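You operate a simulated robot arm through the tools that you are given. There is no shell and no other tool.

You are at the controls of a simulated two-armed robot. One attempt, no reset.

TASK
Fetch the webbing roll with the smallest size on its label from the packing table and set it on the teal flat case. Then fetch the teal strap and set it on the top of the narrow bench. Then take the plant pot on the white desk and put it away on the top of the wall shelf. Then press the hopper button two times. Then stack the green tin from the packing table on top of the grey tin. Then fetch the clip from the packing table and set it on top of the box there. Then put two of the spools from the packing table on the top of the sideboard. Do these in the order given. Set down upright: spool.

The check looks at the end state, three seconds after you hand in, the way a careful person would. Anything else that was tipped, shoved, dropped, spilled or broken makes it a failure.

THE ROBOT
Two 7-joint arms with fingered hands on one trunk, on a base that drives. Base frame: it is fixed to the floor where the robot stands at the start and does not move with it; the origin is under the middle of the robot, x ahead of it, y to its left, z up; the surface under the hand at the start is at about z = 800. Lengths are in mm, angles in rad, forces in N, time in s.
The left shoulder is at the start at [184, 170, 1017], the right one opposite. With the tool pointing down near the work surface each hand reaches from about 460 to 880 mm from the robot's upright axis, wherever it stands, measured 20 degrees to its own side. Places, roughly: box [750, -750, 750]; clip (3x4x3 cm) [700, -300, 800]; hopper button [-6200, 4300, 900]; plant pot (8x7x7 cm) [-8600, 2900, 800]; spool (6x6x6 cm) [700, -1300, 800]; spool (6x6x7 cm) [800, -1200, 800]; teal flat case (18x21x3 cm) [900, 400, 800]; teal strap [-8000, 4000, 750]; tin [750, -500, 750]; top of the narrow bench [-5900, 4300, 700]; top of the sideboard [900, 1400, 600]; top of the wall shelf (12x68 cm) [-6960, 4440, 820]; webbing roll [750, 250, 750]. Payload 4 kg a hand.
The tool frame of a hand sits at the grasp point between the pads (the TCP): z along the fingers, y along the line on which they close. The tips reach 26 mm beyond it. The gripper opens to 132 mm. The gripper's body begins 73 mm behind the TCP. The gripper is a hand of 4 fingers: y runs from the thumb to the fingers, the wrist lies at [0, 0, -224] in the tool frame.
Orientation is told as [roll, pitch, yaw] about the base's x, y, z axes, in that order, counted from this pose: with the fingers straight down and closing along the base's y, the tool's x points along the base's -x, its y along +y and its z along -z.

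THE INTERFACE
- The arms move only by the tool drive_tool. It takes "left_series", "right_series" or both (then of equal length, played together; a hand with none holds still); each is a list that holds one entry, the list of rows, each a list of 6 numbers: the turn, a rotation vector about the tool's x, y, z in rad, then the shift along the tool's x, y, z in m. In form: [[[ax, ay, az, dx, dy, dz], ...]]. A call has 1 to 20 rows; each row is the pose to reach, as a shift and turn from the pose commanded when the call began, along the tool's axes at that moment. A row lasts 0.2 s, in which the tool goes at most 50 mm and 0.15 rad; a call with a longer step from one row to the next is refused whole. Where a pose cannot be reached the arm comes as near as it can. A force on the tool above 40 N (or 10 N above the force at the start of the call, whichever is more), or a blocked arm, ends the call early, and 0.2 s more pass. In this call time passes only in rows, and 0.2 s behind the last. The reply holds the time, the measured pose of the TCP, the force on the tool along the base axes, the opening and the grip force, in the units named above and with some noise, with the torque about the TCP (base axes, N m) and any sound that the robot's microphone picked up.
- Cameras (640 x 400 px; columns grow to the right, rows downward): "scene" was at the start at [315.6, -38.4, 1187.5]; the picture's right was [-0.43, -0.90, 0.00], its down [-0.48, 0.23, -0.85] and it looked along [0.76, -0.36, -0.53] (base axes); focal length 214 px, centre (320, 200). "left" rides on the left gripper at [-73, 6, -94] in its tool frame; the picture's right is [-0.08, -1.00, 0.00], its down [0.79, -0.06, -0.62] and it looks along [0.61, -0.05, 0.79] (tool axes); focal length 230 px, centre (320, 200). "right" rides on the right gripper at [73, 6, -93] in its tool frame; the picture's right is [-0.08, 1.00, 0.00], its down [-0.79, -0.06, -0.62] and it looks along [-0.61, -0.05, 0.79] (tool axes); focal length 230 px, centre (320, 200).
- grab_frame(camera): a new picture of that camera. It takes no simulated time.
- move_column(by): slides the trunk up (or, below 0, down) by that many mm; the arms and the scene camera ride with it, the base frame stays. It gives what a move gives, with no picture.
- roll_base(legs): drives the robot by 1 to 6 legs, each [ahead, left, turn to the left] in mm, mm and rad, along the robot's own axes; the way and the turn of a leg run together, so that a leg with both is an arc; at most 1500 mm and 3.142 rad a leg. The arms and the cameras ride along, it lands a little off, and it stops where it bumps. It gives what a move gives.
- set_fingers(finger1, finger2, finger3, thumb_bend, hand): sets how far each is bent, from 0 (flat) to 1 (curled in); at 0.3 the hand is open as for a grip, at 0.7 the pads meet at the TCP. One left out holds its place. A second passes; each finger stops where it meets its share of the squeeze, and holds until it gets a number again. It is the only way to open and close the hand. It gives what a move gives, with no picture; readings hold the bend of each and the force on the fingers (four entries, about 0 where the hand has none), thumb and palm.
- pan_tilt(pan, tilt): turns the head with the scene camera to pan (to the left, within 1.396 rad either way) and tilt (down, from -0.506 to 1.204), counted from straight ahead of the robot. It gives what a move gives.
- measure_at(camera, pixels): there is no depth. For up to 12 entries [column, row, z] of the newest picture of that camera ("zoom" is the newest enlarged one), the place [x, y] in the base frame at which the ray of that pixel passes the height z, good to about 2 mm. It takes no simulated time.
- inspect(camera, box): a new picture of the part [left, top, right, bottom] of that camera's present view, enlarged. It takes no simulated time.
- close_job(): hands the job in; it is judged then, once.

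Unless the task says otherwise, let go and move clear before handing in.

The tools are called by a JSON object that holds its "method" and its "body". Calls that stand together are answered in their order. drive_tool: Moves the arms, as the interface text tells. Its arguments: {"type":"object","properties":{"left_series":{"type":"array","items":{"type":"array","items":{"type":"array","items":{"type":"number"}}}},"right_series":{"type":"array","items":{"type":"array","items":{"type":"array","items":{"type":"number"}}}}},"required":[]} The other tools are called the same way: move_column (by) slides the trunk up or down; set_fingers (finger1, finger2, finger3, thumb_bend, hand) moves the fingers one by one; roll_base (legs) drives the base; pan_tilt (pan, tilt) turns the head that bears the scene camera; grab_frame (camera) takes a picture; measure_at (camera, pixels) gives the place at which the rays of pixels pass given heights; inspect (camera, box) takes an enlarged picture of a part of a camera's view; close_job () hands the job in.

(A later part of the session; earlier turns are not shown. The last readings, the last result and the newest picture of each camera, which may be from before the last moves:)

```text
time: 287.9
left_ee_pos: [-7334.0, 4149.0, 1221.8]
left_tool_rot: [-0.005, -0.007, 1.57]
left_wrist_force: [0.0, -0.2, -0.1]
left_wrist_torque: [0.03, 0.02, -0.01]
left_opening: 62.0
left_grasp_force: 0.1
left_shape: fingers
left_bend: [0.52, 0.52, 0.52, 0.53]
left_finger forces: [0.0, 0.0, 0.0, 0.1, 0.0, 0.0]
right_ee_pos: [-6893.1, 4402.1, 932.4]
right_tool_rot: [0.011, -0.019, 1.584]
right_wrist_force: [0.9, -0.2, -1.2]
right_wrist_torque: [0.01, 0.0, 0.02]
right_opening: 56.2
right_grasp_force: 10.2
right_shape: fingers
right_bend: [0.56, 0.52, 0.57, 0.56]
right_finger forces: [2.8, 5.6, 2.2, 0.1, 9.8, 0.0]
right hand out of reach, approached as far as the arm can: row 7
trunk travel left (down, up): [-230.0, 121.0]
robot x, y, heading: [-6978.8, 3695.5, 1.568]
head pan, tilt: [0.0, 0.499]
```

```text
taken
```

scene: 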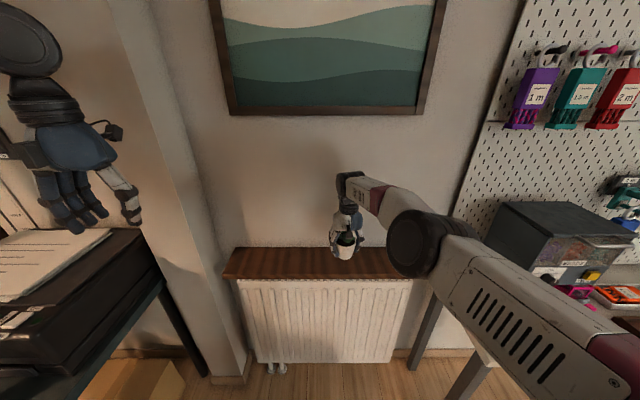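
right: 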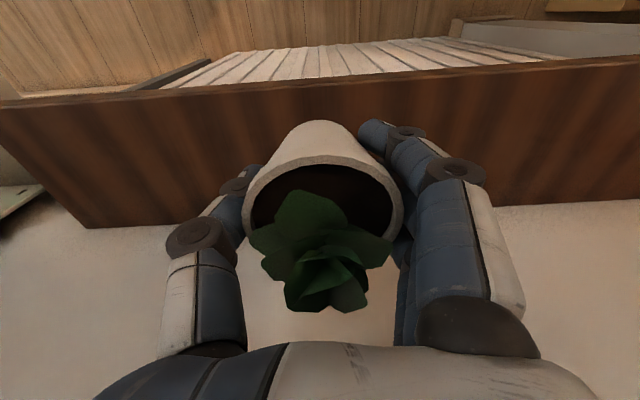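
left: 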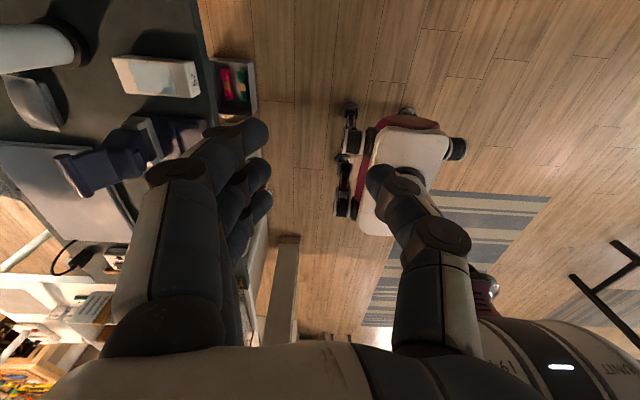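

The arm is at its limit; a 33 mm base move brings the hand to y≈4435, then I lower via the trunk.

{"method": "roll_base", "body": {"legs": [[33, 0, 0]]}}

{"method": "move_column", "body": {"by": -48}}

{"method": "grab_frame", "body": {"camera": "right"}}

{"method": "inspect", "body": {"camera": "scene", "box": [220, 150, 440, 290]}}

```text
time: 288.8
left_ee_pos: [-7334.5, 4184.0, 1220.3]
left_tool_rot: [-0.003, -0.008, 1.572]
left_wrist_force: [0.1, 1.2, 0.3]
left_wrist_torque: [-0.05, 0.0, 0.01]
left_opening: 62.4
left_grasp_force: 0.0
left_shape: fingers
left_bend: [0.52, 0.52, 0.52, 0.53]
left_finger forces: [0.0, 0.0, 0.1, 0.1, 0.1, 0.0]
right_ee_pos: [-6894.3, 4436.3, 929.7]
right_tool_rot: [0.011, -0.019, 1.585]
right_wrist_force: [0.1, 0.0, -2.6]
right_wrist_torque: [-0.04, 0.03, -0.01]
right_opening: 56.3
right_grasp_force: 10.4
right_shape: fingers
right_bend: [0.56, 0.52, 0.57, 0.56]
right_finger forces: [2.8, 5.6, 2.2, 0.0, 9.8, 0.0]
trunk travel left (down, up): [-230.0, 121.0]
robot x, y, heading: [-6982.3, 3721.2, 1.576]
head pan, tilt: [0.0, 0.499]
```

```text
time: 289.7
left_ee_pos: [-7333.5, 4181.9, 1174.0]
left_tool_rot: [-0.004, -0.009, 1.57]
left_wrist_force: [0.2, -0.5, 0.3]
left_wrist_torque: [0.0, -0.03, -0.02]
left_opening: 61.9
left_grasp_force: 0.1
left_shape: fingers
left_bend: [0.52, 0.52, 0.52, 0.53]
left_finger forces: [0.0, 0.1, 0.0, 0.1, 0.0, 0.0]
right_ee_pos: [-6892.2, 4435.3, 885.0]
right_tool_rot: [0.011, -0.022, 1.585]
right_wrist_force: [0.9, 0.2, -1.2]
right_wrist_torque: [0.0, -0.01, 0.01]
right_opening: 56.0
right_grasp_force: 9.9
right_shape: fingers
right_bend: [0.56, 0.52, 0.57, 0.56]
right_finger forces: [2.7, 5.6, 2.2, 0.0, 9.8, 0.0]
trunk travel left (down, up): [-182.0, 169.0]
robot x, y, heading: [-6980.8, 3722.1, 1.566]
head pan, tilt: [0.0, 0.499]
```

```text
taken
```

right: 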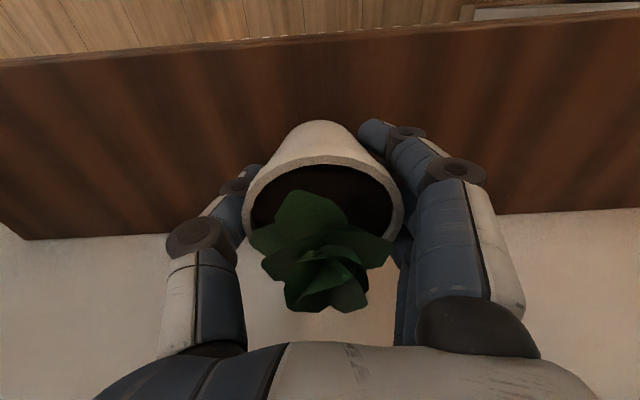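

```text
2.86 times, centred on (330, 220) of scene
```

zoom: 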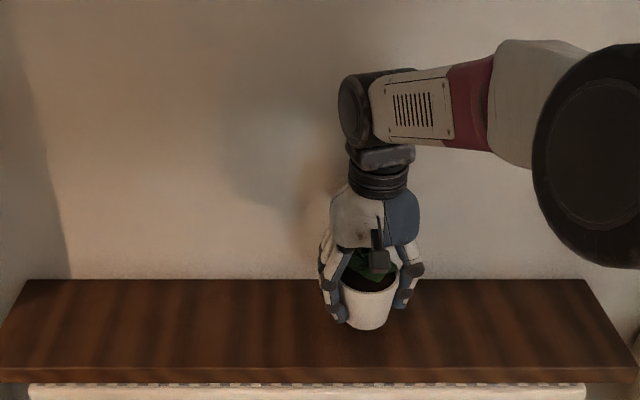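

The pot hovers over the shelf's middle. I'll lower slowly with the force guard.

{"method": "drive_tool", "body": {"right_series": [[[0, 0, 0, 0, 0, 0.003], [0, 0, 0, 0, 0, 0.006], [0, 0, 0, 0, 0, 0.009]]]}}

```text
time: 290.5
left_ee_pos: [-7335.4, 4182.0, 1173.9]
left_tool_rot: [-0.002, -0.007, 1.571]
left_wrist_force: [-0.3, 0.1, -0.3]
left_wrist_torque: [0.0, 0.0, 0.0]
left_opening: 62.3
left_grasp_force: 0.0
left_shape: fingers
left_bend: [0.52, 0.52, 0.52, 0.53]
left_finger forces: [0.0, 0.0, 0.0, 0.0, 0.0, 0.1]
right_ee_pos: [-6893.0, 4436.7, 874.2]
right_tool_rot: [0.009, -0.021, 1.586]
right_wrist_force: [0.5, -0.4, -1.8]
right_wrist_torque: [0.02, 0.0, -0.02]
right_opening: 56.1
right_grasp_force: 10.2
right_shape: fingers
right_bend: [0.56, 0.52, 0.57, 0.56]
right_finger forces: [2.8, 5.7, 2.2, 0.0, 9.7, 0.1]
trunk travel left (down, up): [-182.0, 169.0]
robot x, y, heading: [-6981.7, 3727.3, 1.567]
head pan, tilt: [0.0, 0.499]
```

{"method": "drive_tool", "body": {"right_series": [[[0, 0, 0, 0, 0, 0.002], [0, 0, 0, 0, 0, 0.004]]]}}

{"method": "inspect", "body": {"camera": "scene", "box": [300, 200, 400, 290]}}

```text
time: 291.1
left_ee_pos: [-7334.7, 4181.6, 1172.9]
left_tool_rot: [-0.003, -0.008, 1.572]
left_wrist_force: [-0.2, 0.3, 0.3]
left_wrist_torque: [-0.01, 0.04, -0.02]
left_opening: 62.1
left_grasp_force: 0.1
left_shape: fingers
left_bend: [0.52, 0.52, 0.52, 0.53]
left_finger forces: [0.0, 0.0, 0.0, 0.1, 0.0, 0.1]
right_ee_pos: [-6893.3, 4435.7, 869.8]
right_tool_rot: [0.009, -0.02, 1.584]
right_wrist_force: [-0.1, 0.0, -1.9]
right_wrist_torque: [-0.02, -0.04, 0.01]
right_opening: 56.0
right_grasp_force: 10.5
right_shape: fingers
right_bend: [0.56, 0.52, 0.57, 0.56]
right_finger forces: [2.8, 5.6, 2.2, 0.1, 9.8, 0.1]
trunk travel left (down, up): [-182.0, 169.0]
robot x, y, heading: [-6977.8, 3725.4, 1.571]
head pan, tilt: [0.0, 0.499]
```

```text
4.44 times, centred on (350, 245) of scene
```

zoom: 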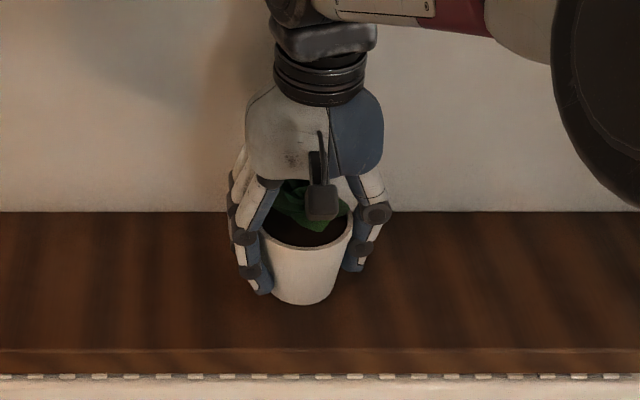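

Weight still on the hand. I continue in 1.5 mm steps.

{"method": "drive_tool", "body": {"right_series": [[[0, 0, 0, 0, 0, 0.002], [0, 0, 0, 0, 0, 0.004]]]}}

```text
time: 291.7
left_ee_pos: [-7334.0, 4180.1, 1175.0]
left_tool_rot: [-0.002, -0.009, 1.571]
left_wrist_force: [0.0, -0.5, 0.2]
left_wrist_torque: [0.0, -0.01, -0.01]
left_opening: 62.2
left_grasp_force: 0.0
left_shape: fingers
left_bend: [0.52, 0.52, 0.52, 0.53]
left_finger forces: [0.0, 0.1, 0.1, 0.1, 0.1, 0.0]
right_ee_pos: [-6894.5, 4435.2, 867.3]
right_tool_rot: [0.01, -0.023, 1.584]
right_wrist_force: [0.1, 0.4, 2.7]
right_wrist_torque: [-0.02, 0.1, 0.07]
right_opening: 56.2
right_grasp_force: 10.7
right_shape: fingers
right_bend: [0.57, 0.53, 0.57, 0.56]
right_finger forces: [2.9, 5.5, 2.1, 0.0, 10.5, 0.0]
trunk travel left (down, up): [-182.0, 169.0]
robot x, y, heading: [-6982.9, 3723.8, 1.571]
head pan, tilt: [0.0, 0.499]
```

The pot now rests on the shelf (force +2.7 N). I'll open the hand.

{"method": "set_fingers", "body": {"hand": "right", "finger1": 0.36, "finger2": 0.36, "finger3": 0.36, "thumb_bend": 0.36}}

{"method": "grab_frame", "body": {"camera": "right"}}

{"method": "inspect", "body": {"camera": "scene", "box": [300, 200, 400, 290]}}

```text
time: 292.7
left_ee_pos: [-7333.5, 4181.6, 1173.3]
left_tool_rot: [-0.002, -0.008, 1.569]
left_wrist_force: [-0.6, 0.1, -0.1]
left_wrist_torque: [0.0, -0.01, 0.01]
left_opening: 62.1
left_grasp_force: 0.2
left_shape: fingers
left_bend: [0.52, 0.52, 0.52, 0.53]
left_finger forces: [0.0, 0.0, 0.1, 0.1, 0.1, 0.1]
right_ee_pos: [-6894.0, 4436.2, 867.8]
right_tool_rot: [0.011, -0.021, 1.585]
right_wrist_force: [0.0, -1.3, -0.6]
right_wrist_torque: [0.01, 0.01, 0.0]
right_opening: 116.2
right_grasp_force: 0.1
right_shape: fingers
right_bend: [0.36, 0.36, 0.36, 0.36]
right_finger forces: [0.0, 0.0, 0.0, 0.0, 0.0, 0.1]
trunk travel left (down, up): [-182.0, 169.0]
robot x, y, heading: [-6982.7, 3727.7, 1.568]
head pan, tilt: [0.0, 0.499]
```

```text
taken
```

right: 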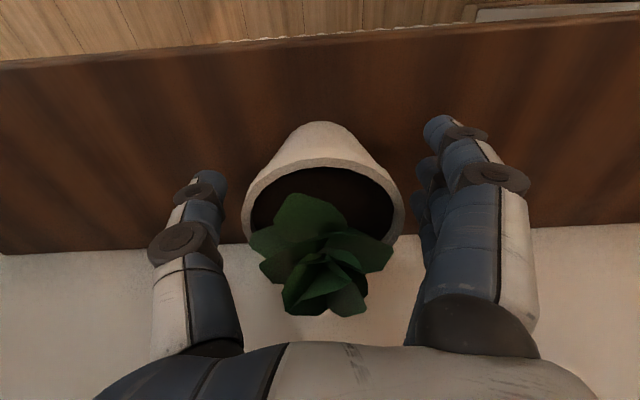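

```text
4.44 times, centred on (350, 245) of scene
```

zoom: 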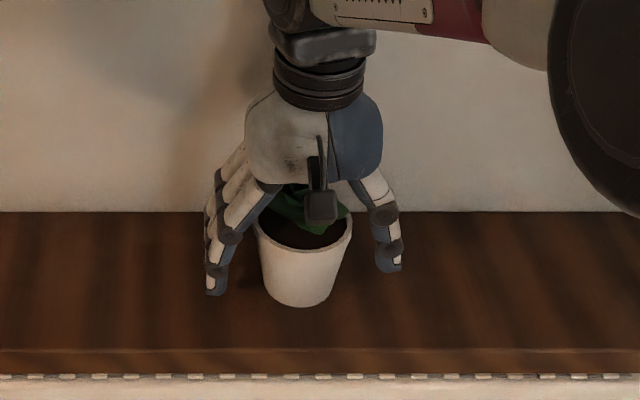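

The pot stands upright on the shelf. I'll rise by the trunk and back away.

{"method": "move_column", "body": {"by": 150}}

{"method": "roll_base", "body": {"legs": [[-250, 0, 0]]}}

{"method": "pan_tilt", "body": {"pan": -0.3, "tilt": 0.6}}

{"method": "grab_frame", "body": {"camera": "scene"}}

```text
time: 294.4
left_ee_pos: [-7334.5, 4181.1, 1321.7]
left_tool_rot: [-0.002, -0.006, 1.57]
left_wrist_force: [0.4, 1.3, 0.3]
left_wrist_torque: [-0.01, -0.02, 0.01]
left_opening: 62.2
left_grasp_force: 0.0
left_shape: fingers
left_bend: [0.52, 0.52, 0.52, 0.53]
left_finger forces: [0.1, 0.0, 0.0, 0.1, 0.0, 0.0]
right_ee_pos: [-6893.7, 4437.2, 1058.0]
right_tool_rot: [0.009, -0.081, 1.586]
right_wrist_force: [1.3, 0.1, 0.4]
right_wrist_torque: [-0.03, 0.01, 0.02]
right_opening: 116.5
right_grasp_force: 0.0
right_shape: fingers
right_bend: [0.36, 0.36, 0.36, 0.36]
right_finger forces: [0.0, 0.0, 0.0, 0.0, 0.0, 0.0]
trunk travel left (down, up): [-332.0, 19.0]
robot x, y, heading: [-6975.9, 3729.1, 1.574]
head pan, tilt: [0.0, 0.499]
```

```text
time: 296.2
left_ee_pos: [-7335.1, 3930.9, 1323.8]
left_tool_rot: [-0.003, -0.009, 1.571]
left_wrist_force: [0.6, -0.2, 1.0]
left_wrist_torque: [0.02, 0.0, 0.0]
left_opening: 62.0
left_grasp_force: 0.0
left_shape: fingers
left_bend: [0.52, 0.52, 0.52, 0.53]
left_finger forces: [0.1, 0.0, 0.0, 0.0, 0.1, 0.1]
right_ee_pos: [-6894.1, 4186.1, 1058.9]
right_tool_rot: [0.01, -0.083, 1.583]
right_wrist_force: [-0.5, 0.0, -1.0]
right_wrist_torque: [0.01, 0.01, 0.01]
right_opening: 116.2
right_grasp_force: 0.1
right_shape: fingers
right_bend: [0.36, 0.36, 0.36, 0.36]
right_finger forces: [0.0, 0.0, 0.0, 0.0, 0.0, 0.1]
trunk travel left (down, up): [-332.0, 19.0]
robot x, y, heading: [-6978.0, 3473.2, 1.565]
head pan, tilt: [0.0, 0.499]
```

```text
time: 297.1
left_ee_pos: [-7333.9, 3932.6, 1323.8]
left_tool_rot: [-0.005, -0.007, 1.57]
left_wrist_force: [0.1, -0.2, 0.0]
left_wrist_torque: [-0.01, 0.01, -0.02]
left_opening: 62.0
left_grasp_force: 0.1
left_shape: fingers
left_bend: [0.52, 0.52, 0.52, 0.53]
left_finger forces: [0.0, 0.0, 0.1, 0.0, 0.0, 0.0]
right_ee_pos: [-6894.6, 4187.5, 1058.6]
right_tool_rot: [0.009, -0.082, 1.584]
right_wrist_force: [-1.0, -0.2, -0.1]
right_wrist_torque: [-0.02, -0.02, 0.0]
right_opening: 116.3
right_grasp_force: 0.0
right_shape: fingers
right_bend: [0.36, 0.36, 0.36, 0.36]
right_finger forces: [0.0, 0.0, 0.0, 0.0, 0.0, 0.0]
trunk travel left (down, up): [-332.0, 19.0]
robot x, y, heading: [-6979.6, 3474.9, 1.565]
head pan, tilt: [-0.3, 0.6]
```

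```text
taken
```

scene: 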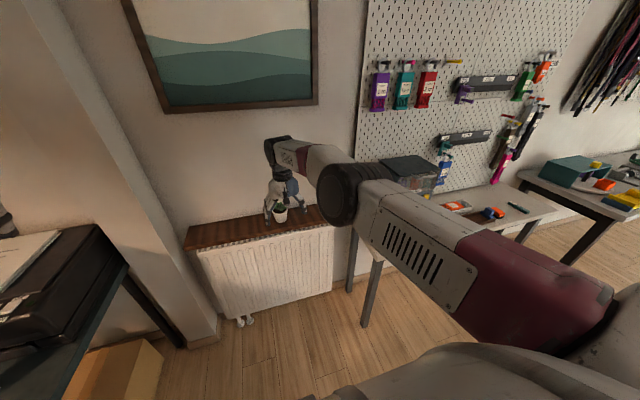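

Step 3 done: the pot is on the shelf at (282, 212). Next, the hopper button. I'll retract the right hand, straighten it, then slide in front of the hopper for a close look.

{"method": "drive_tool", "body": {"right_series": [[[0.002, 0.02, 0, 0.04, 0, 0], [0.004, 0.04, 0, 0.08, 0, 0], [0.006, 0.06, 0, 0.12, 0, 0], [0.008, 0.08, 0, 0.16, 0, 0], [0.009, 0.082, 0, 0.2, 0, 0], [0.009, 0.082, 0, 0.24, 0, 0]]]}}

{"method": "roll_base", "body": {"legs": [[0, -560, 0]]}}

{"method": "move_column", "body": {"by": -250}}

{"method": "pan_tilt", "body": {"pan": -0.2, "tilt": 0.4}}

{"method": "grab_frame", "body": {"camera": "scene"}}

{"method": "grab_frame", "body": {"camera": "right"}}

```text
time: 298.4
left_ee_pos: [-7335.0, 3931.5, 1323.8]
left_tool_rot: [-0.003, -0.009, 1.571]
left_wrist_force: [-0.1, -0.4, -0.9]
left_wrist_torque: [0.0, -0.01, 0.0]
left_opening: 62.0
left_grasp_force: 0.0
left_shape: fingers
left_bend: [0.52, 0.52, 0.52, 0.53]
left_finger forces: [0.0, 0.0, 0.1, 0.0, 0.0, 0.1]
right_ee_pos: [-6890.2, 3946.8, 1038.6]
right_tool_rot: [0.001, -0.001, 1.583]
right_wrist_force: [0.0, -0.1, -1.2]
right_wrist_torque: [0.01, -0.02, 0.04]
right_opening: 116.3
right_grasp_force: 0.1
right_shape: fingers
right_bend: [0.36, 0.36, 0.36, 0.36]
right_finger forces: [0.0, 0.1, 0.0, 0.0, 0.0, 0.0]
trunk travel left (down, up): [-332.0, 19.0]
robot x, y, heading: [-6975.9, 3476.8, 1.571]
head pan, tilt: [-0.3, 0.6]
```

```text
time: 303.8
left_ee_pos: [-6781.4, 3931.0, 1323.2]
left_tool_rot: [-0.003, -0.008, 1.584]
left_wrist_force: [-0.3, -0.6, -0.5]
left_wrist_torque: [-0.01, -0.02, -0.01]
left_opening: 62.3
left_grasp_force: 0.1
left_shape: fingers
left_bend: [0.52, 0.52, 0.52, 0.53]
left_finger forces: [0.0, 0.1, 0.0, 0.1, 0.1, 0.0]
right_ee_pos: [-6336.8, 3951.9, 1038.2]
right_tool_rot: [0.0, 0.0, 1.597]
right_wrist_force: [-0.1, 0.0, 0.4]
right_wrist_torque: [-0.01, 0.02, 0.03]
right_opening: 116.6
right_grasp_force: 0.1
right_shape: fingers
right_bend: [0.36, 0.36, 0.36, 0.36]
right_finger forces: [0.0, 0.0, 0.0, 0.1, 0.0, 0.1]
trunk travel left (down, up): [-332.0, 19.0]
robot x, y, heading: [-6418.7, 3481.4, 1.587]
head pan, tilt: [-0.3, 0.6]
```

```text
time: 306.4
left_ee_pos: [-6780.3, 3930.7, 1073.7]
left_tool_rot: [-0.003, -0.01, 1.582]
left_wrist_force: [-0.5, -0.7, 0.5]
left_wrist_torque: [0.04, -0.02, 0.0]
left_opening: 62.0
left_grasp_force: 0.1
left_shape: fingers
left_bend: [0.52, 0.52, 0.52, 0.53]
left_finger forces: [0.0, 0.0, 0.0, 0.1, 0.0, 0.2]
right_ee_pos: [-6336.7, 3951.0, 789.6]
right_tool_rot: [-0.001, -0.002, 1.598]
right_wrist_force: [-0.4, -0.3, -1.2]
right_wrist_torque: [0.0, -0.01, 0.03]
right_opening: 116.4
right_grasp_force: 0.1
right_shape: fingers
right_bend: [0.36, 0.36, 0.36, 0.36]
right_finger forces: [0.1, 0.0, 0.0, 0.1, 0.0, 0.0]
trunk travel left (down, up): [-82.0, 269.0]
robot x, y, heading: [-6421.4, 3481.5, 1.582]
head pan, tilt: [-0.3, 0.6]
```

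```text
time: 307.1
left_ee_pos: [-6780.7, 3931.3, 1072.8]
left_tool_rot: [-0.004, -0.007, 1.584]
left_wrist_force: [0.7, 0.5, -0.2]
left_wrist_torque: [-0.02, 0.02, 0.0]
left_opening: 62.0
left_grasp_force: 0.0
left_shape: fingers
left_bend: [0.52, 0.52, 0.52, 0.53]
left_finger forces: [0.0, 0.0, 0.0, 0.0, 0.0, 0.1]
right_ee_pos: [-6337.8, 3951.5, 788.2]
right_tool_rot: [0.0, 0.002, 1.597]
right_wrist_force: [-0.9, -0.2, 0.4]
right_wrist_torque: [-0.01, -0.03, 0.0]
right_opening: 116.5
right_grasp_force: 0.1
right_shape: fingers
right_bend: [0.36, 0.36, 0.36, 0.36]
right_finger forces: [0.0, 0.0, 0.0, 0.0, 0.0, 0.0]
trunk travel left (down, up): [-82.0, 269.0]
robot x, y, heading: [-6426.3, 3476.7, 1.584]
head pan, tilt: [-0.201, 0.4]
```

```text
taken
```

scene: 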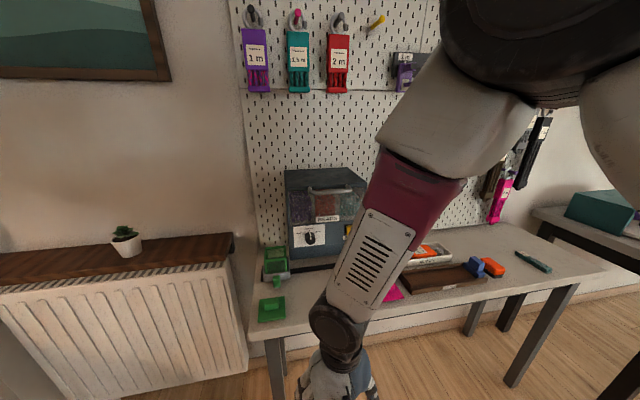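

```text
taken
```

right: 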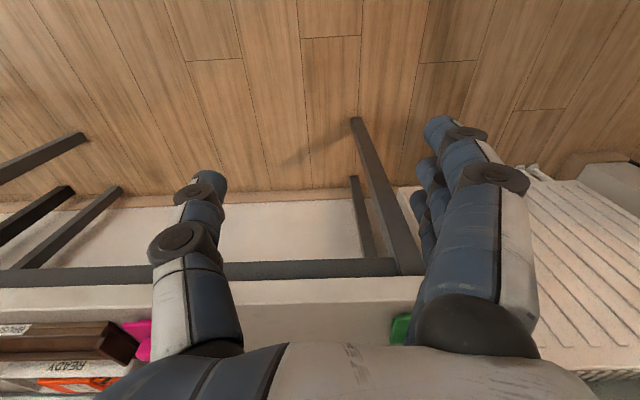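

The button is partly hidden by my forearm. I'll back off a bit and rotate the right hand to point forward (tool z toward the wall) at button height.

{"method": "roll_base", "body": {"legs": [[-180, 0, -0.013]]}}

{"method": "drive_tool", "body": {"right_series": [[[0, -0.131, 0, -0.0222, -0.0103, -0.0135], [0, -0.262, 0, -0.0443, -0.0207, -0.027], [0, -0.393, 0, -0.0665, -0.031, -0.0405], [0, -0.524, 0, -0.0887, -0.0413, -0.054], [0, -0.655, 0, -0.1108, -0.0517, -0.0675], [0, -0.786, 0, -0.133, -0.062, -0.081], [0, -0.917, 0, -0.1552, -0.0723, -0.0945], [0, -1.048, 0, -0.1773, -0.0827, -0.108], [0, -1.179, 0, -0.1995, -0.093, -0.1215], [0, -1.31, 0, -0.2217, -0.1033, -0.135], [0, -1.441, 0, -0.2438, -0.1137, -0.1485], [0, -1.571, 0, -0.266, -0.124, -0.162]]]}}

{"method": "grab_frame", "body": {"camera": "scene"}}

{"method": "grab_frame", "body": {"camera": "right"}}

```text
time: 308.7
left_ee_pos: [-6774.8, 3754.0, 1074.0]
left_tool_rot: [-0.002, -0.009, 1.571]
left_wrist_force: [0.4, -0.2, 0.3]
left_wrist_torque: [0.02, 0.0, 0.03]
left_opening: 62.3
left_grasp_force: 0.0
left_shape: fingers
left_bend: [0.52, 0.52, 0.52, 0.53]
left_finger forces: [0.0, 0.1, 0.1, 0.0, 0.1, 0.0]
right_ee_pos: [-6329.9, 3769.2, 787.9]
right_tool_rot: [0.001, 0.001, 1.585]
right_wrist_force: [-0.2, -0.6, 0.6]
right_wrist_torque: [-0.01, -0.04, -0.02]
right_opening: 116.5
right_grasp_force: 0.0
right_shape: fingers
right_bend: [0.36, 0.36, 0.36, 0.36]
right_finger forces: [0.0, 0.0, 0.0, 0.1, 0.0, 0.0]
trunk travel left (down, up): [-82.0, 269.0]
robot x, y, heading: [-6419.4, 3297.6, 1.572]
head pan, tilt: [-0.201, 0.4]
```

```text
time: 311.3
left_ee_pos: [-6775.3, 3755.0, 1074.5]
left_tool_rot: [-0.002, -0.009, 1.569]
left_wrist_force: [1.0, 0.9, -0.6]
left_wrist_torque: [-0.04, 0.04, 0.01]
left_opening: 62.3
left_grasp_force: 0.1
left_shape: fingers
left_bend: [0.52, 0.52, 0.52, 0.53]
left_finger forces: [0.1, 0.1, 0.0, 0.0, 0.0, 0.0]
right_ee_pos: [-6252.8, 3940.2, 931.1]
right_tool_rot: [0.096, -1.258, 1.467]
right_wrist_force: [0.1, 0.5, -0.7]
right_wrist_torque: [0.01, 0.03, 0.04]
right_opening: 116.8
right_grasp_force: 0.0
right_shape: fingers
right_bend: [0.36, 0.36, 0.36, 0.36]
right_finger forces: [0.0, 0.0, 0.0, 0.0, 0.1, 0.1]
right hand out of reach, approached as far as the arm can: row 9, 10, 11, 12
trunk travel left (down, up): [-82.0, 269.0]
robot x, y, heading: [-6421.5, 3299.9, 1.571]
head pan, tilt: [-0.201, 0.4]
```

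```text
taken
```

scene: 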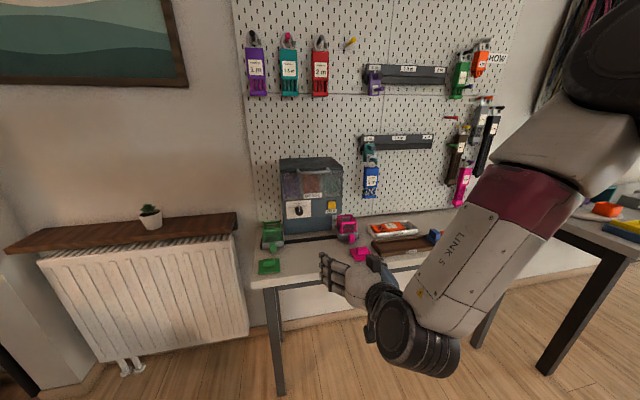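

```text
taken
```

right: 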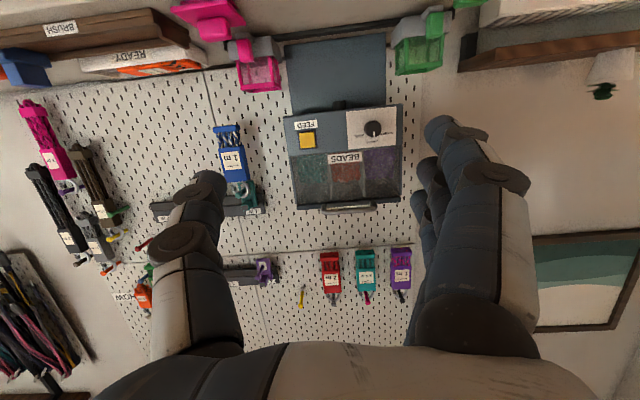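

The hand points forward ~18° below horizontal; both cameras see the yellow FEED button: right (307, 140), scene (331, 207). I'll triangulate it.

{"method": "inspect", "body": {"camera": "scene", "box": [260, 140, 380, 260]}}

{"method": "inspect", "body": {"camera": "right", "box": [270, 80, 420, 220]}}

{"method": "measure_at", "body": {"camera": "scene", "pixels": [[331, 206, 880], [331, 206, 910], [331, 206, 940], [331, 206, 970]]}}

{"method": "measure_at", "body": {"camera": "right", "pixels": [[307, 140, 880], [307, 140, 910], [307, 140, 940], [307, 140, 970]]}}

```text
3.33 times, centred on (320, 200) of scene
```

zoom: 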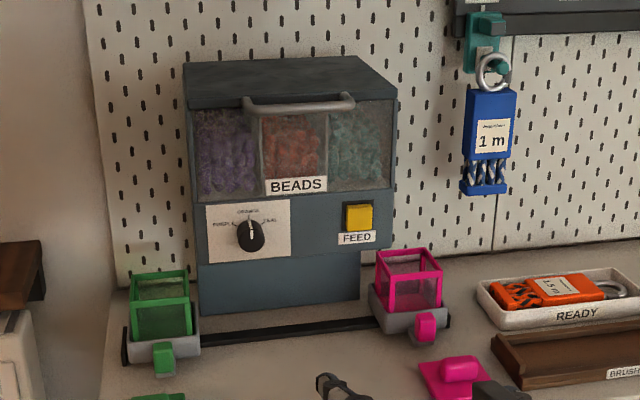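

```text
2.86 times, centred on (345, 150) of right
```

zoom: 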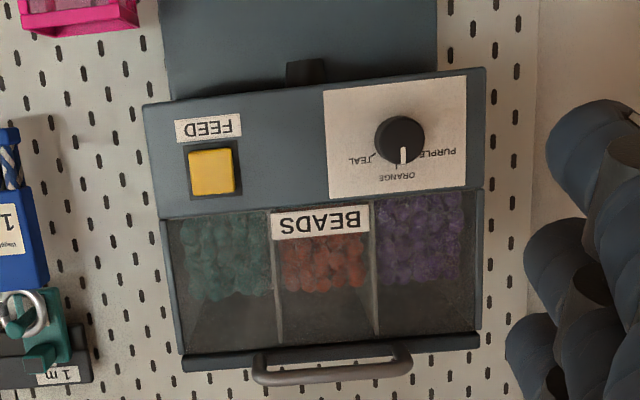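

```text
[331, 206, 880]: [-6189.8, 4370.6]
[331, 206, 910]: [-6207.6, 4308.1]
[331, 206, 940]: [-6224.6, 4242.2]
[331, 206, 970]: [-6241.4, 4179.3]
```

```text
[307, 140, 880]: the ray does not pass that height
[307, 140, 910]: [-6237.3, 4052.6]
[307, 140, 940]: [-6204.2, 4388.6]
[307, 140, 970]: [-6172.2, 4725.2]
```

Button at ≈(−6217, 4265, 929), facing me. I'll form a pointing finger: finger2 forward, fingers 1 and 3 curled, and view it.

{"method": "set_fingers", "body": {"hand": "right", "finger1": 1.0, "finger2": 0.6, "finger3": 1.0, "thumb_bend": 0.9}}

{"method": "grab_frame", "body": {"camera": "right"}}

{"method": "inspect", "body": {"camera": "scene", "box": [260, 160, 460, 360]}}

```text
time: 312.3
left_ee_pos: [-6774.7, 3754.7, 1072.0]
left_tool_rot: [-0.004, -0.007, 1.57]
left_wrist_force: [-0.7, 0.0, 0.0]
left_wrist_torque: [0.01, 0.01, -0.01]
left_opening: 61.9
left_grasp_force: 0.1
left_shape: fingers
left_bend: [0.52, 0.52, 0.52, 0.53]
left_finger forces: [0.0, 0.0, 0.1, 0.0, 0.0, 0.0]
right_ee_pos: [-6253.2, 3939.0, 931.5]
right_tool_rot: [0.09, -1.255, 1.471]
right_wrist_force: [0.2, -0.2, 0.4]
right_wrist_torque: [-0.02, 0.03, 0.02]
right_opening: 37.6
right_grasp_force: 0.0
right_shape: fingers
right_bend: [1.0, 0.6, 1.0, 0.9]
right_finger forces: [0.1, 0.1, 0.1, 0.1, 0.0, 0.0]
trunk travel left (down, up): [-82.0, 269.0]
robot x, y, heading: [-6419.0, 3298.5, 1.57]
head pan, tilt: [-0.201, 0.4]
```

```text
taken
```

right: 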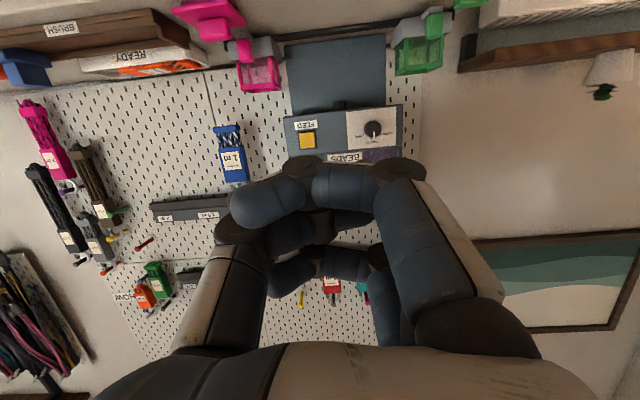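

```text
2.00 times, centred on (360, 260) of scene
```

zoom: 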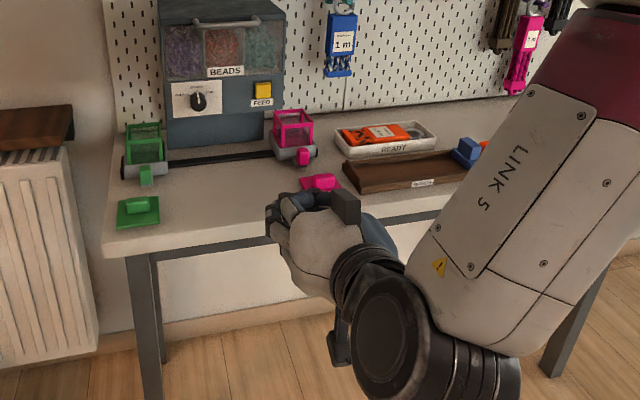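

The curled finger 1 hides finger 2 from the camera. I'll instead use finger 1 (nearest to the camera) as the pointer.

{"method": "set_fingers", "body": {"hand": "right", "finger1": 0.6, "finger2": 1.0, "finger3": 1.0, "thumb_bend": 1.0}}

{"method": "grab_frame", "body": {"camera": "right"}}

{"method": "inspect", "body": {"camera": "scene", "box": [360, 220, 460, 320]}}

```text
time: 313.3
left_ee_pos: [-6775.0, 3754.8, 1073.8]
left_tool_rot: [-0.004, -0.006, 1.571]
left_wrist_force: [0.3, -0.6, 0.8]
left_wrist_torque: [0.01, 0.0, -0.01]
left_opening: 62.2
left_grasp_force: 0.1
left_shape: fingers
left_bend: [0.52, 0.52, 0.52, 0.53]
left_finger forces: [0.1, 0.1, 0.1, 0.0, 0.0, 0.0]
right_ee_pos: [-6253.2, 3939.5, 932.1]
right_tool_rot: [0.091, -1.256, 1.471]
right_wrist_force: [-0.3, 0.3, -0.2]
right_wrist_torque: [0.04, 0.01, -0.02]
right_opening: 35.7
right_grasp_force: 0.0
right_shape: fingers
right_bend: [0.6, 0.94, 1.0, 1.0]
right_finger forces: [0.0, 0.0, 0.0, 0.2, 0.0, 0.0]
trunk travel left (down, up): [-82.0, 269.0]
robot x, y, heading: [-6420.1, 3302.1, 1.565]
head pan, tilt: [-0.201, 0.4]
```

```text
taken
```

right: 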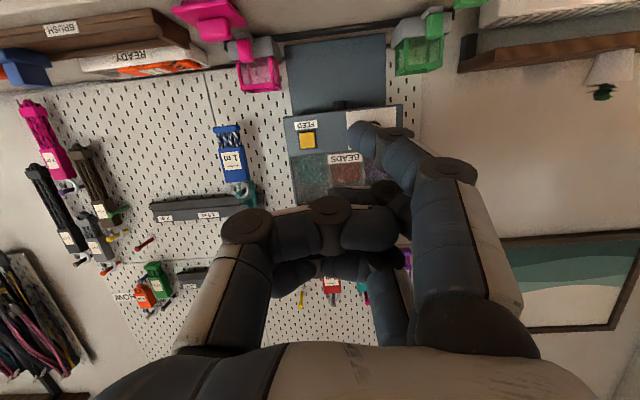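

```text
4.00 times, centred on (410, 270) of scene
```

zoom: 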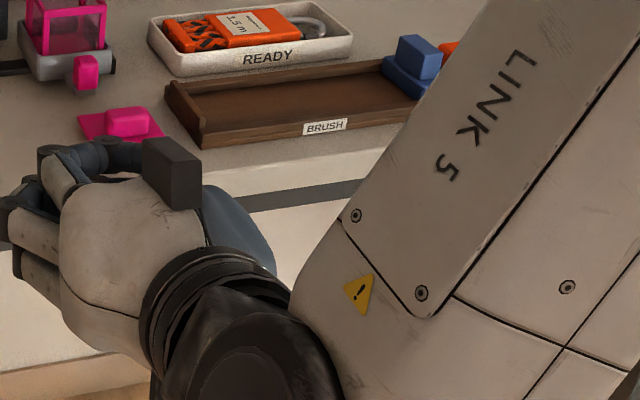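

Finger 1 is now a clear pointer (tip at right-camera (360, 132), computed at about (−6274, 3959, 902)). I'll move it toward the button, stopping ~95 mm short.

{"method": "drive_tool", "body": {"right_series": [[[0, 0, 0, -0.0149, -0.0089, 0.0304], [0, 0, 0, -0.0298, -0.0178, 0.0607], [0, 0, 0, -0.0447, -0.0267, 0.0911], [0, 0, 0, -0.0596, -0.0356, 0.1215], [0, 0, 0, -0.0745, -0.0445, 0.1518], [0, 0, 0, -0.0894, -0.0534, 0.1822]]]}}

{"method": "grab_frame", "body": {"camera": "right"}}

{"method": "grab_frame", "body": {"camera": "scene"}}

```text
time: 314.7
left_ee_pos: [-6774.2, 3755.8, 1072.7]
left_tool_rot: [-0.004, -0.008, 1.568]
left_wrist_force: [-0.7, 0.1, -0.4]
left_wrist_torque: [-0.01, -0.04, -0.04]
left_opening: 62.1
left_grasp_force: 0.1
left_shape: fingers
left_bend: [0.52, 0.52, 0.52, 0.53]
left_finger forces: [0.0, 0.1, 0.0, 0.1, 0.0, 0.0]
right_ee_pos: [-6192.9, 4141.6, 955.3]
right_tool_rot: [0.091, -1.254, 1.471]
right_wrist_force: [0.3, 0.0, -0.7]
right_wrist_torque: [-0.01, 0.02, 0.02]
right_opening: 36.3
right_grasp_force: 0.1
right_shape: fingers
right_bend: [0.6, 0.94, 1.0, 1.0]
right_finger forces: [0.0, 0.0, 0.0, 0.0, 0.0, 0.0]
right hand out of reach, approached as far as the arm can: row 1, 2, 3, 4
trunk travel left (down, up): [-82.0, 269.0]
robot x, y, heading: [-6419.4, 3301.6, 1.57]
head pan, tilt: [-0.201, 0.4]
```

```text
taken
```

right: 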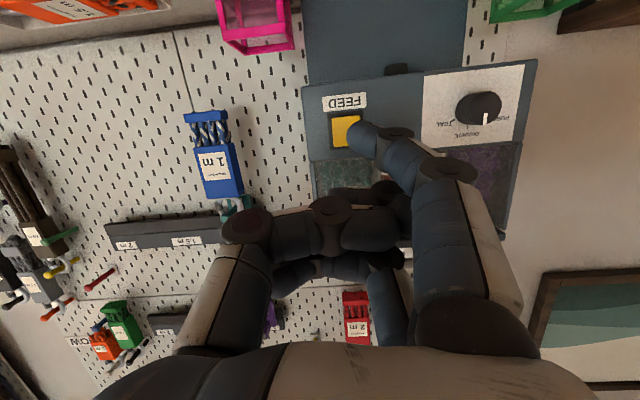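

```text
taken
```

scene: 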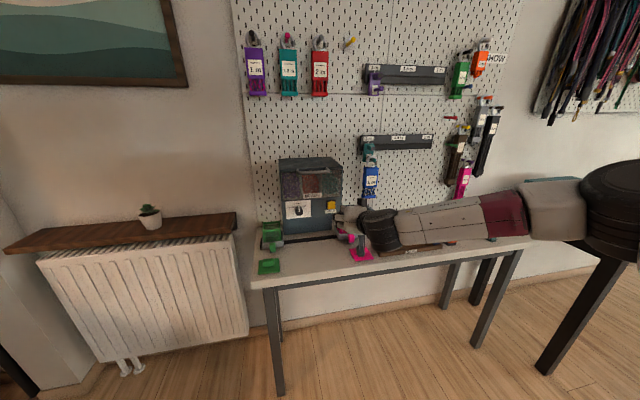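

The fingertip now overlaps the yellow button in view (tip (360, 135), button (345, 131)). I'll verify alignment numerically.

{"method": "measure_at", "body": {"camera": "right", "pixels": [[345, 131, 915], [345, 131, 922], [345, 131, 929], [345, 131, 936], [352, 101, 910], [352, 101, 900], [330, 150, 929], [361, 116, 929]]}}

{"method": "inspect", "body": {"camera": "right", "box": [290, 70, 430, 190]}}

{"method": "inspect", "body": {"camera": "scene", "box": [260, 140, 420, 280]}}

```text
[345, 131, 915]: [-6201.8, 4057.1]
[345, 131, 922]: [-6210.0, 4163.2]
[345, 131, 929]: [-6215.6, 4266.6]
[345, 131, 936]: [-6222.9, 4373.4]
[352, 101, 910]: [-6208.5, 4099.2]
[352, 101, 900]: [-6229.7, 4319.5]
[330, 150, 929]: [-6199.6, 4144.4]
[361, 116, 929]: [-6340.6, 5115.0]
```

```text
3.33 times, centred on (360, 130) of right
```

zoom: 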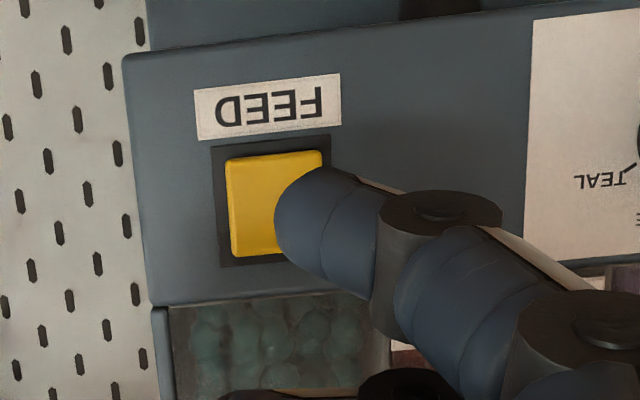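

```text
2.86 times, centred on (340, 210) of scene
```

zoom: 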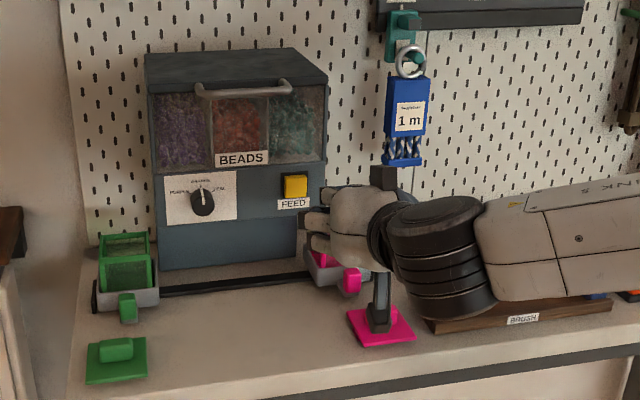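

The button is at (−6216, 4266, 929) and the tip at about (−6214, 4161, 925). I'll advance 80 mm, leaving ~15 mm.

{"method": "drive_tool", "body": {"right_series": [[[0, 0, 0, -0.0095, 0.0012, 0.025], [0, 0, 0, -0.019, 0.0025, 0.05], [0, 0, 0, -0.028, 0.0036, 0.075]]]}}

{"method": "inspect", "body": {"camera": "right", "box": [270, 50, 450, 200]}}

{"method": "inspect", "body": {"camera": "scene", "box": [280, 160, 400, 270]}}

```text
time: 315.5
left_ee_pos: [-6775.2, 3756.2, 1073.4]
left_tool_rot: [-0.003, -0.007, 1.571]
left_wrist_force: [-0.5, -0.5, 1.0]
left_wrist_torque: [-0.02, 0.03, 0.03]
left_opening: 62.2
left_grasp_force: 0.1
left_shape: fingers
left_bend: [0.52, 0.52, 0.52, 0.53]
left_finger forces: [0.0, 0.1, 0.1, 0.0, 0.1, 0.0]
right_ee_pos: [-6195.0, 4222.1, 958.4]
right_tool_rot: [0.089, -1.255, 1.472]
right_wrist_force: [0.6, -0.5, -0.2]
right_wrist_torque: [0.0, -0.04, 0.01]
right_opening: 36.2
right_grasp_force: 0.1
right_shape: fingers
right_bend: [0.6, 0.94, 1.0, 1.0]
right_finger forces: [0.1, 0.1, 0.1, 0.0, 0.0, 0.0]
trunk travel left (down, up): [-82.0, 269.0]
robot x, y, heading: [-6418.8, 3301.1, 1.571]
head pan, tilt: [-0.201, 0.4]
```

```text
2.67 times, centred on (360, 125) of right
```

zoom: 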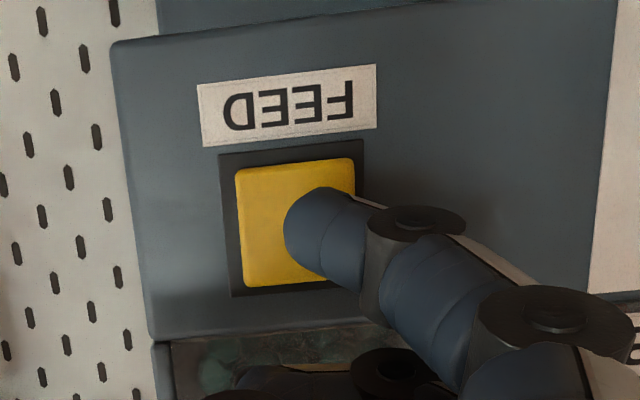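

```text
3.64 times, centred on (340, 215) of scene
```

zoom: 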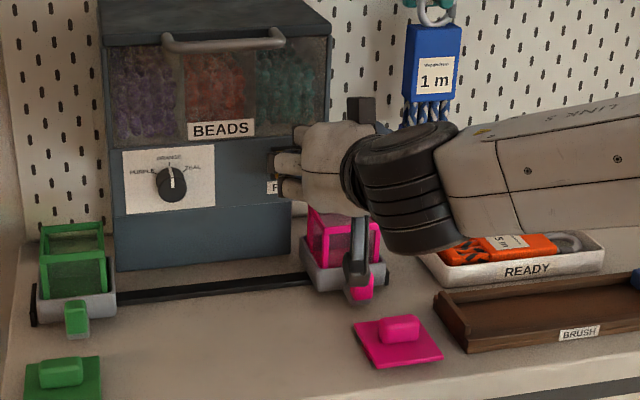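

The fingertip is right in front of the button. I'll press: advance in small steps and watch force and sound.

{"method": "drive_tool", "body": {"right_series": [[[0, 0, 0, -0.0016, 0.0, 0.0048], [0, 0, 0, -0.0031, 0.0, 0.0095], [0, 0, 0, -0.0047, 0.0, 0.0143]]]}}

{"method": "inspect", "body": {"camera": "right", "box": [270, 50, 450, 200]}}

```text
time: 316.3
left_ee_pos: [-6773.5, 3754.6, 1072.8]
left_tool_rot: [-0.004, -0.007, 1.57]
left_wrist_force: [-0.8, -1.0, 0.3]
left_wrist_torque: [-0.06, 0.01, -0.02]
left_opening: 62.0
left_grasp_force: 0.1
left_shape: fingers
left_bend: [0.52, 0.52, 0.52, 0.53]
left_finger forces: [0.1, 0.0, 0.1, 0.0, 0.0, 0.0]
right_ee_pos: [-6195.9, 4235.1, 960.6]
right_tool_rot: [0.091, -1.255, 1.47]
right_wrist_force: [0.1, 0.6, 0.4]
right_wrist_torque: [0.0, -0.03, -0.03]
right_opening: 36.3
right_grasp_force: 0.0
right_shape: fingers
right_bend: [0.6, 0.94, 1.0, 1.0]
right_finger forces: [0.0, 0.0, 0.1, 0.1, 0.1, 0.0]
trunk travel left (down, up): [-82.0, 269.0]
robot x, y, heading: [-6425.1, 3301.5, 1.565]
head pan, tilt: [-0.201, 0.4]
```

```text
2.67 times, centred on (360, 125) of right
```

zoom: 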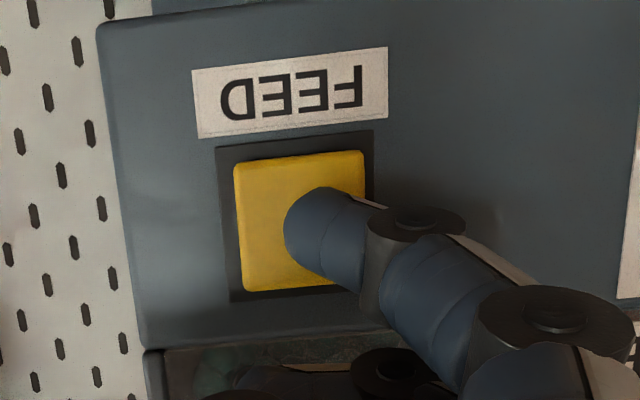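

No contact yet. Continue in 3–4 mm steps.

{"method": "drive_tool", "body": {"right_series": [[[0, 0, 0, -0.0012, 0.0, 0.0035], [0, 0, 0, -0.0023, 0.0, 0.007]]]}}

```text
time: 316.9
left_ee_pos: [-6774.4, 3754.7, 1074.3]
left_tool_rot: [-0.004, -0.009, 1.571]
left_wrist_force: [-0.2, 0.1, 0.2]
left_wrist_torque: [-0.01, 0.03, 0.01]
left_opening: 62.1
left_grasp_force: 0.1
left_shape: fingers
left_bend: [0.52, 0.52, 0.52, 0.53]
left_finger forces: [0.1, 0.0, 0.1, 0.1, 0.1, 0.1]
right_ee_pos: [-6194.0, 4242.7, 959.6]
right_tool_rot: [0.093, -1.256, 1.47]
right_wrist_force: [0.0, -2.6, -0.6]
right_wrist_torque: [-0.08, -0.02, 0.1]
right_opening: 36.2
right_grasp_force: 1.5
right_shape: fingers
right_bend: [0.6, 0.94, 1.0, 1.0]
right_finger forces: [2.8, 0.0, 0.0, 0.0, 0.1, 0.0]
trunk travel left (down, up): [-82.0, 269.0]
robot x, y, heading: [-6418.7, 3299.2, 1.568]
head pan, tilt: [-0.201, 0.4]
heard: click
```

Heard a click with 2.8 N on finger 1: first press. I'll back off to release.

{"method": "drive_tool", "body": {"right_series": [[[0, 0, 0, 0.0023, 0.0, -0.007], [0, 0, 0, 0.005, 0.0, -0.015]]]}}

{"method": "inspect", "body": {"camera": "right", "box": [270, 50, 450, 200]}}

{"method": "inspect", "body": {"camera": "scene", "box": [260, 150, 400, 280]}}

```text
time: 317.5
left_ee_pos: [-6775.1, 3755.1, 1074.2]
left_tool_rot: [-0.004, -0.01, 1.571]
left_wrist_force: [-0.2, 0.5, -1.2]
left_wrist_torque: [0.04, 0.02, -0.03]
left_opening: 62.2
left_grasp_force: 0.0
left_shape: fingers
left_bend: [0.52, 0.52, 0.52, 0.53]
left_finger forces: [0.0, 0.1, 0.1, 0.0, 0.0, 0.0]
right_ee_pos: [-6195.0, 4226.7, 960.0]
right_tool_rot: [0.092, -1.257, 1.472]
right_wrist_force: [0.5, 0.1, 0.4]
right_wrist_torque: [-0.01, -0.01, 0.01]
right_opening: 36.2
right_grasp_force: 0.0
right_shape: fingers
right_bend: [0.6, 0.94, 1.0, 1.0]
right_finger forces: [0.0, 0.0, 0.1, 0.0, 0.0, 0.0]
trunk travel left (down, up): [-82.0, 269.0]
robot x, y, heading: [-6420.8, 3304.5, 1.568]
head pan, tilt: [-0.201, 0.4]
```

```text
2.67 times, centred on (360, 125) of right
```

zoom: 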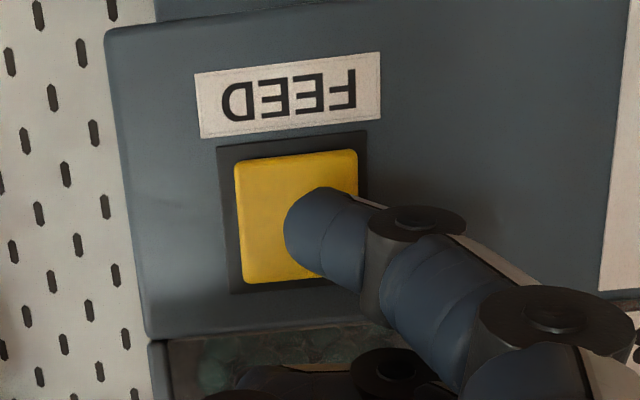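

```text
3.08 times, centred on (330, 215) of scene
```

zoom: 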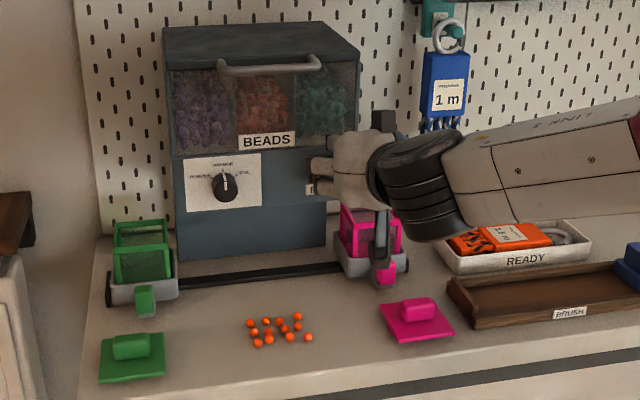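

The press dispensed some orange beads on the bench top – the hopper's own effect. Now the second press, same stroke.

{"method": "drive_tool", "body": {"right_series": [[[0, 0, 0, -0.002, 0.0, 0.006], [0, 0, 0, -0.0037, 0.0, 0.0115], [0, 0, 0, -0.0052, 0.0, 0.0155]]]}}

```text
time: 318.3
left_ee_pos: [-6774.7, 3755.9, 1072.9]
left_tool_rot: [-0.005, -0.007, 1.57]
left_wrist_force: [0.3, -0.2, -0.3]
left_wrist_torque: [-0.01, -0.02, -0.01]
left_opening: 62.1
left_grasp_force: 0.1
left_shape: fingers
left_bend: [0.52, 0.52, 0.52, 0.53]
left_finger forces: [0.0, 0.0, 0.0, 0.1, 0.0, 0.0]
right_ee_pos: [-6195.8, 4242.3, 960.7]
right_tool_rot: [0.09, -1.255, 1.473]
right_wrist_force: [-0.6, -2.8, 0.2]
right_wrist_torque: [-0.06, 0.05, 0.1]
right_opening: 35.9
right_grasp_force: 1.3
right_shape: fingers
right_bend: [0.61, 0.94, 1.0, 1.0]
right_finger forces: [2.7, 0.0, 0.0, 0.1, 0.1, 0.0]
trunk travel left (down, up): [-82.0, 269.0]
robot x, y, heading: [-6419.2, 3299.1, 1.571]
head pan, tilt: [-0.201, 0.4]
heard: click
```

Second click heard. I'll retract straight back.

{"method": "drive_tool", "body": {"right_series": [[[0, 0, 0, 0.005, 0.0, -0.015], [0, 0, 0, 0.015, 0.0, -0.045], [0, 0, 0, 0.028, 0.0, -0.085], [0, 0, 0, 0.041, 0.0, -0.125], [0, 0, 0, 0.055, 0.0, -0.165], [0, 0, 0, 0.068, 0.0, -0.205], [0, 0, 0, 0.08, 0.0, -0.245]]]}}

{"method": "grab_frame", "body": {"camera": "scene"}}

{"method": "grab_frame", "body": {"camera": "right"}}

```text
time: 319.9
left_ee_pos: [-6775.6, 3755.2, 1074.1]
left_tool_rot: [-0.003, -0.009, 1.57]
left_wrist_force: [-0.5, -0.1, -0.1]
left_wrist_torque: [0.01, 0.0, 0.02]
left_opening: 62.1
left_grasp_force: 0.0
left_shape: fingers
left_bend: [0.52, 0.52, 0.52, 0.53]
left_finger forces: [0.0, 0.1, 0.0, 0.0, 0.0, 0.0]
right_ee_pos: [-6176.9, 4005.3, 972.3]
right_tool_rot: [0.087, -1.248, 1.474]
right_wrist_force: [0.2, -0.4, -0.7]
right_wrist_torque: [0.0, -0.03, 0.0]
right_opening: 36.4
right_grasp_force: 0.1
right_shape: fingers
right_bend: [0.6, 0.94, 1.0, 1.0]
right_finger forces: [0.1, 0.1, 0.0, 0.1, 0.1, 0.1]
right hand out of reach, approached as far as the arm can: row 6, 7
trunk travel left (down, up): [-82.0, 269.0]
robot x, y, heading: [-6422.2, 3301.2, 1.567]
head pan, tilt: [-0.201, 0.4]
```

```text
taken
```

scene: 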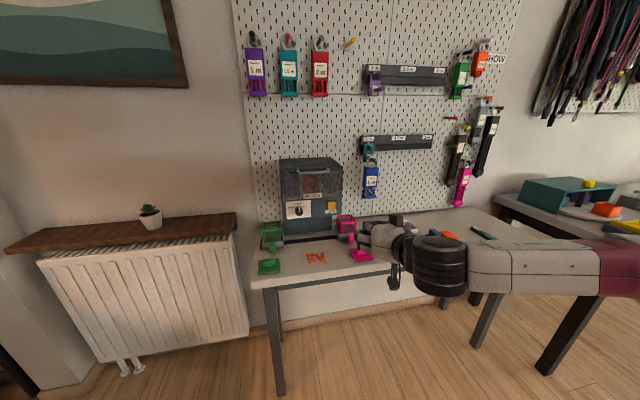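

```text
taken
```

right: 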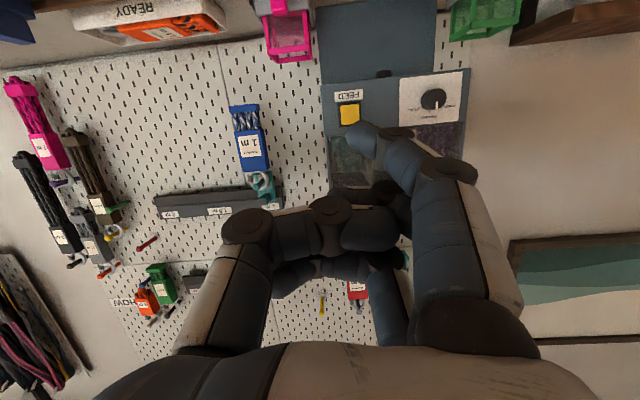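

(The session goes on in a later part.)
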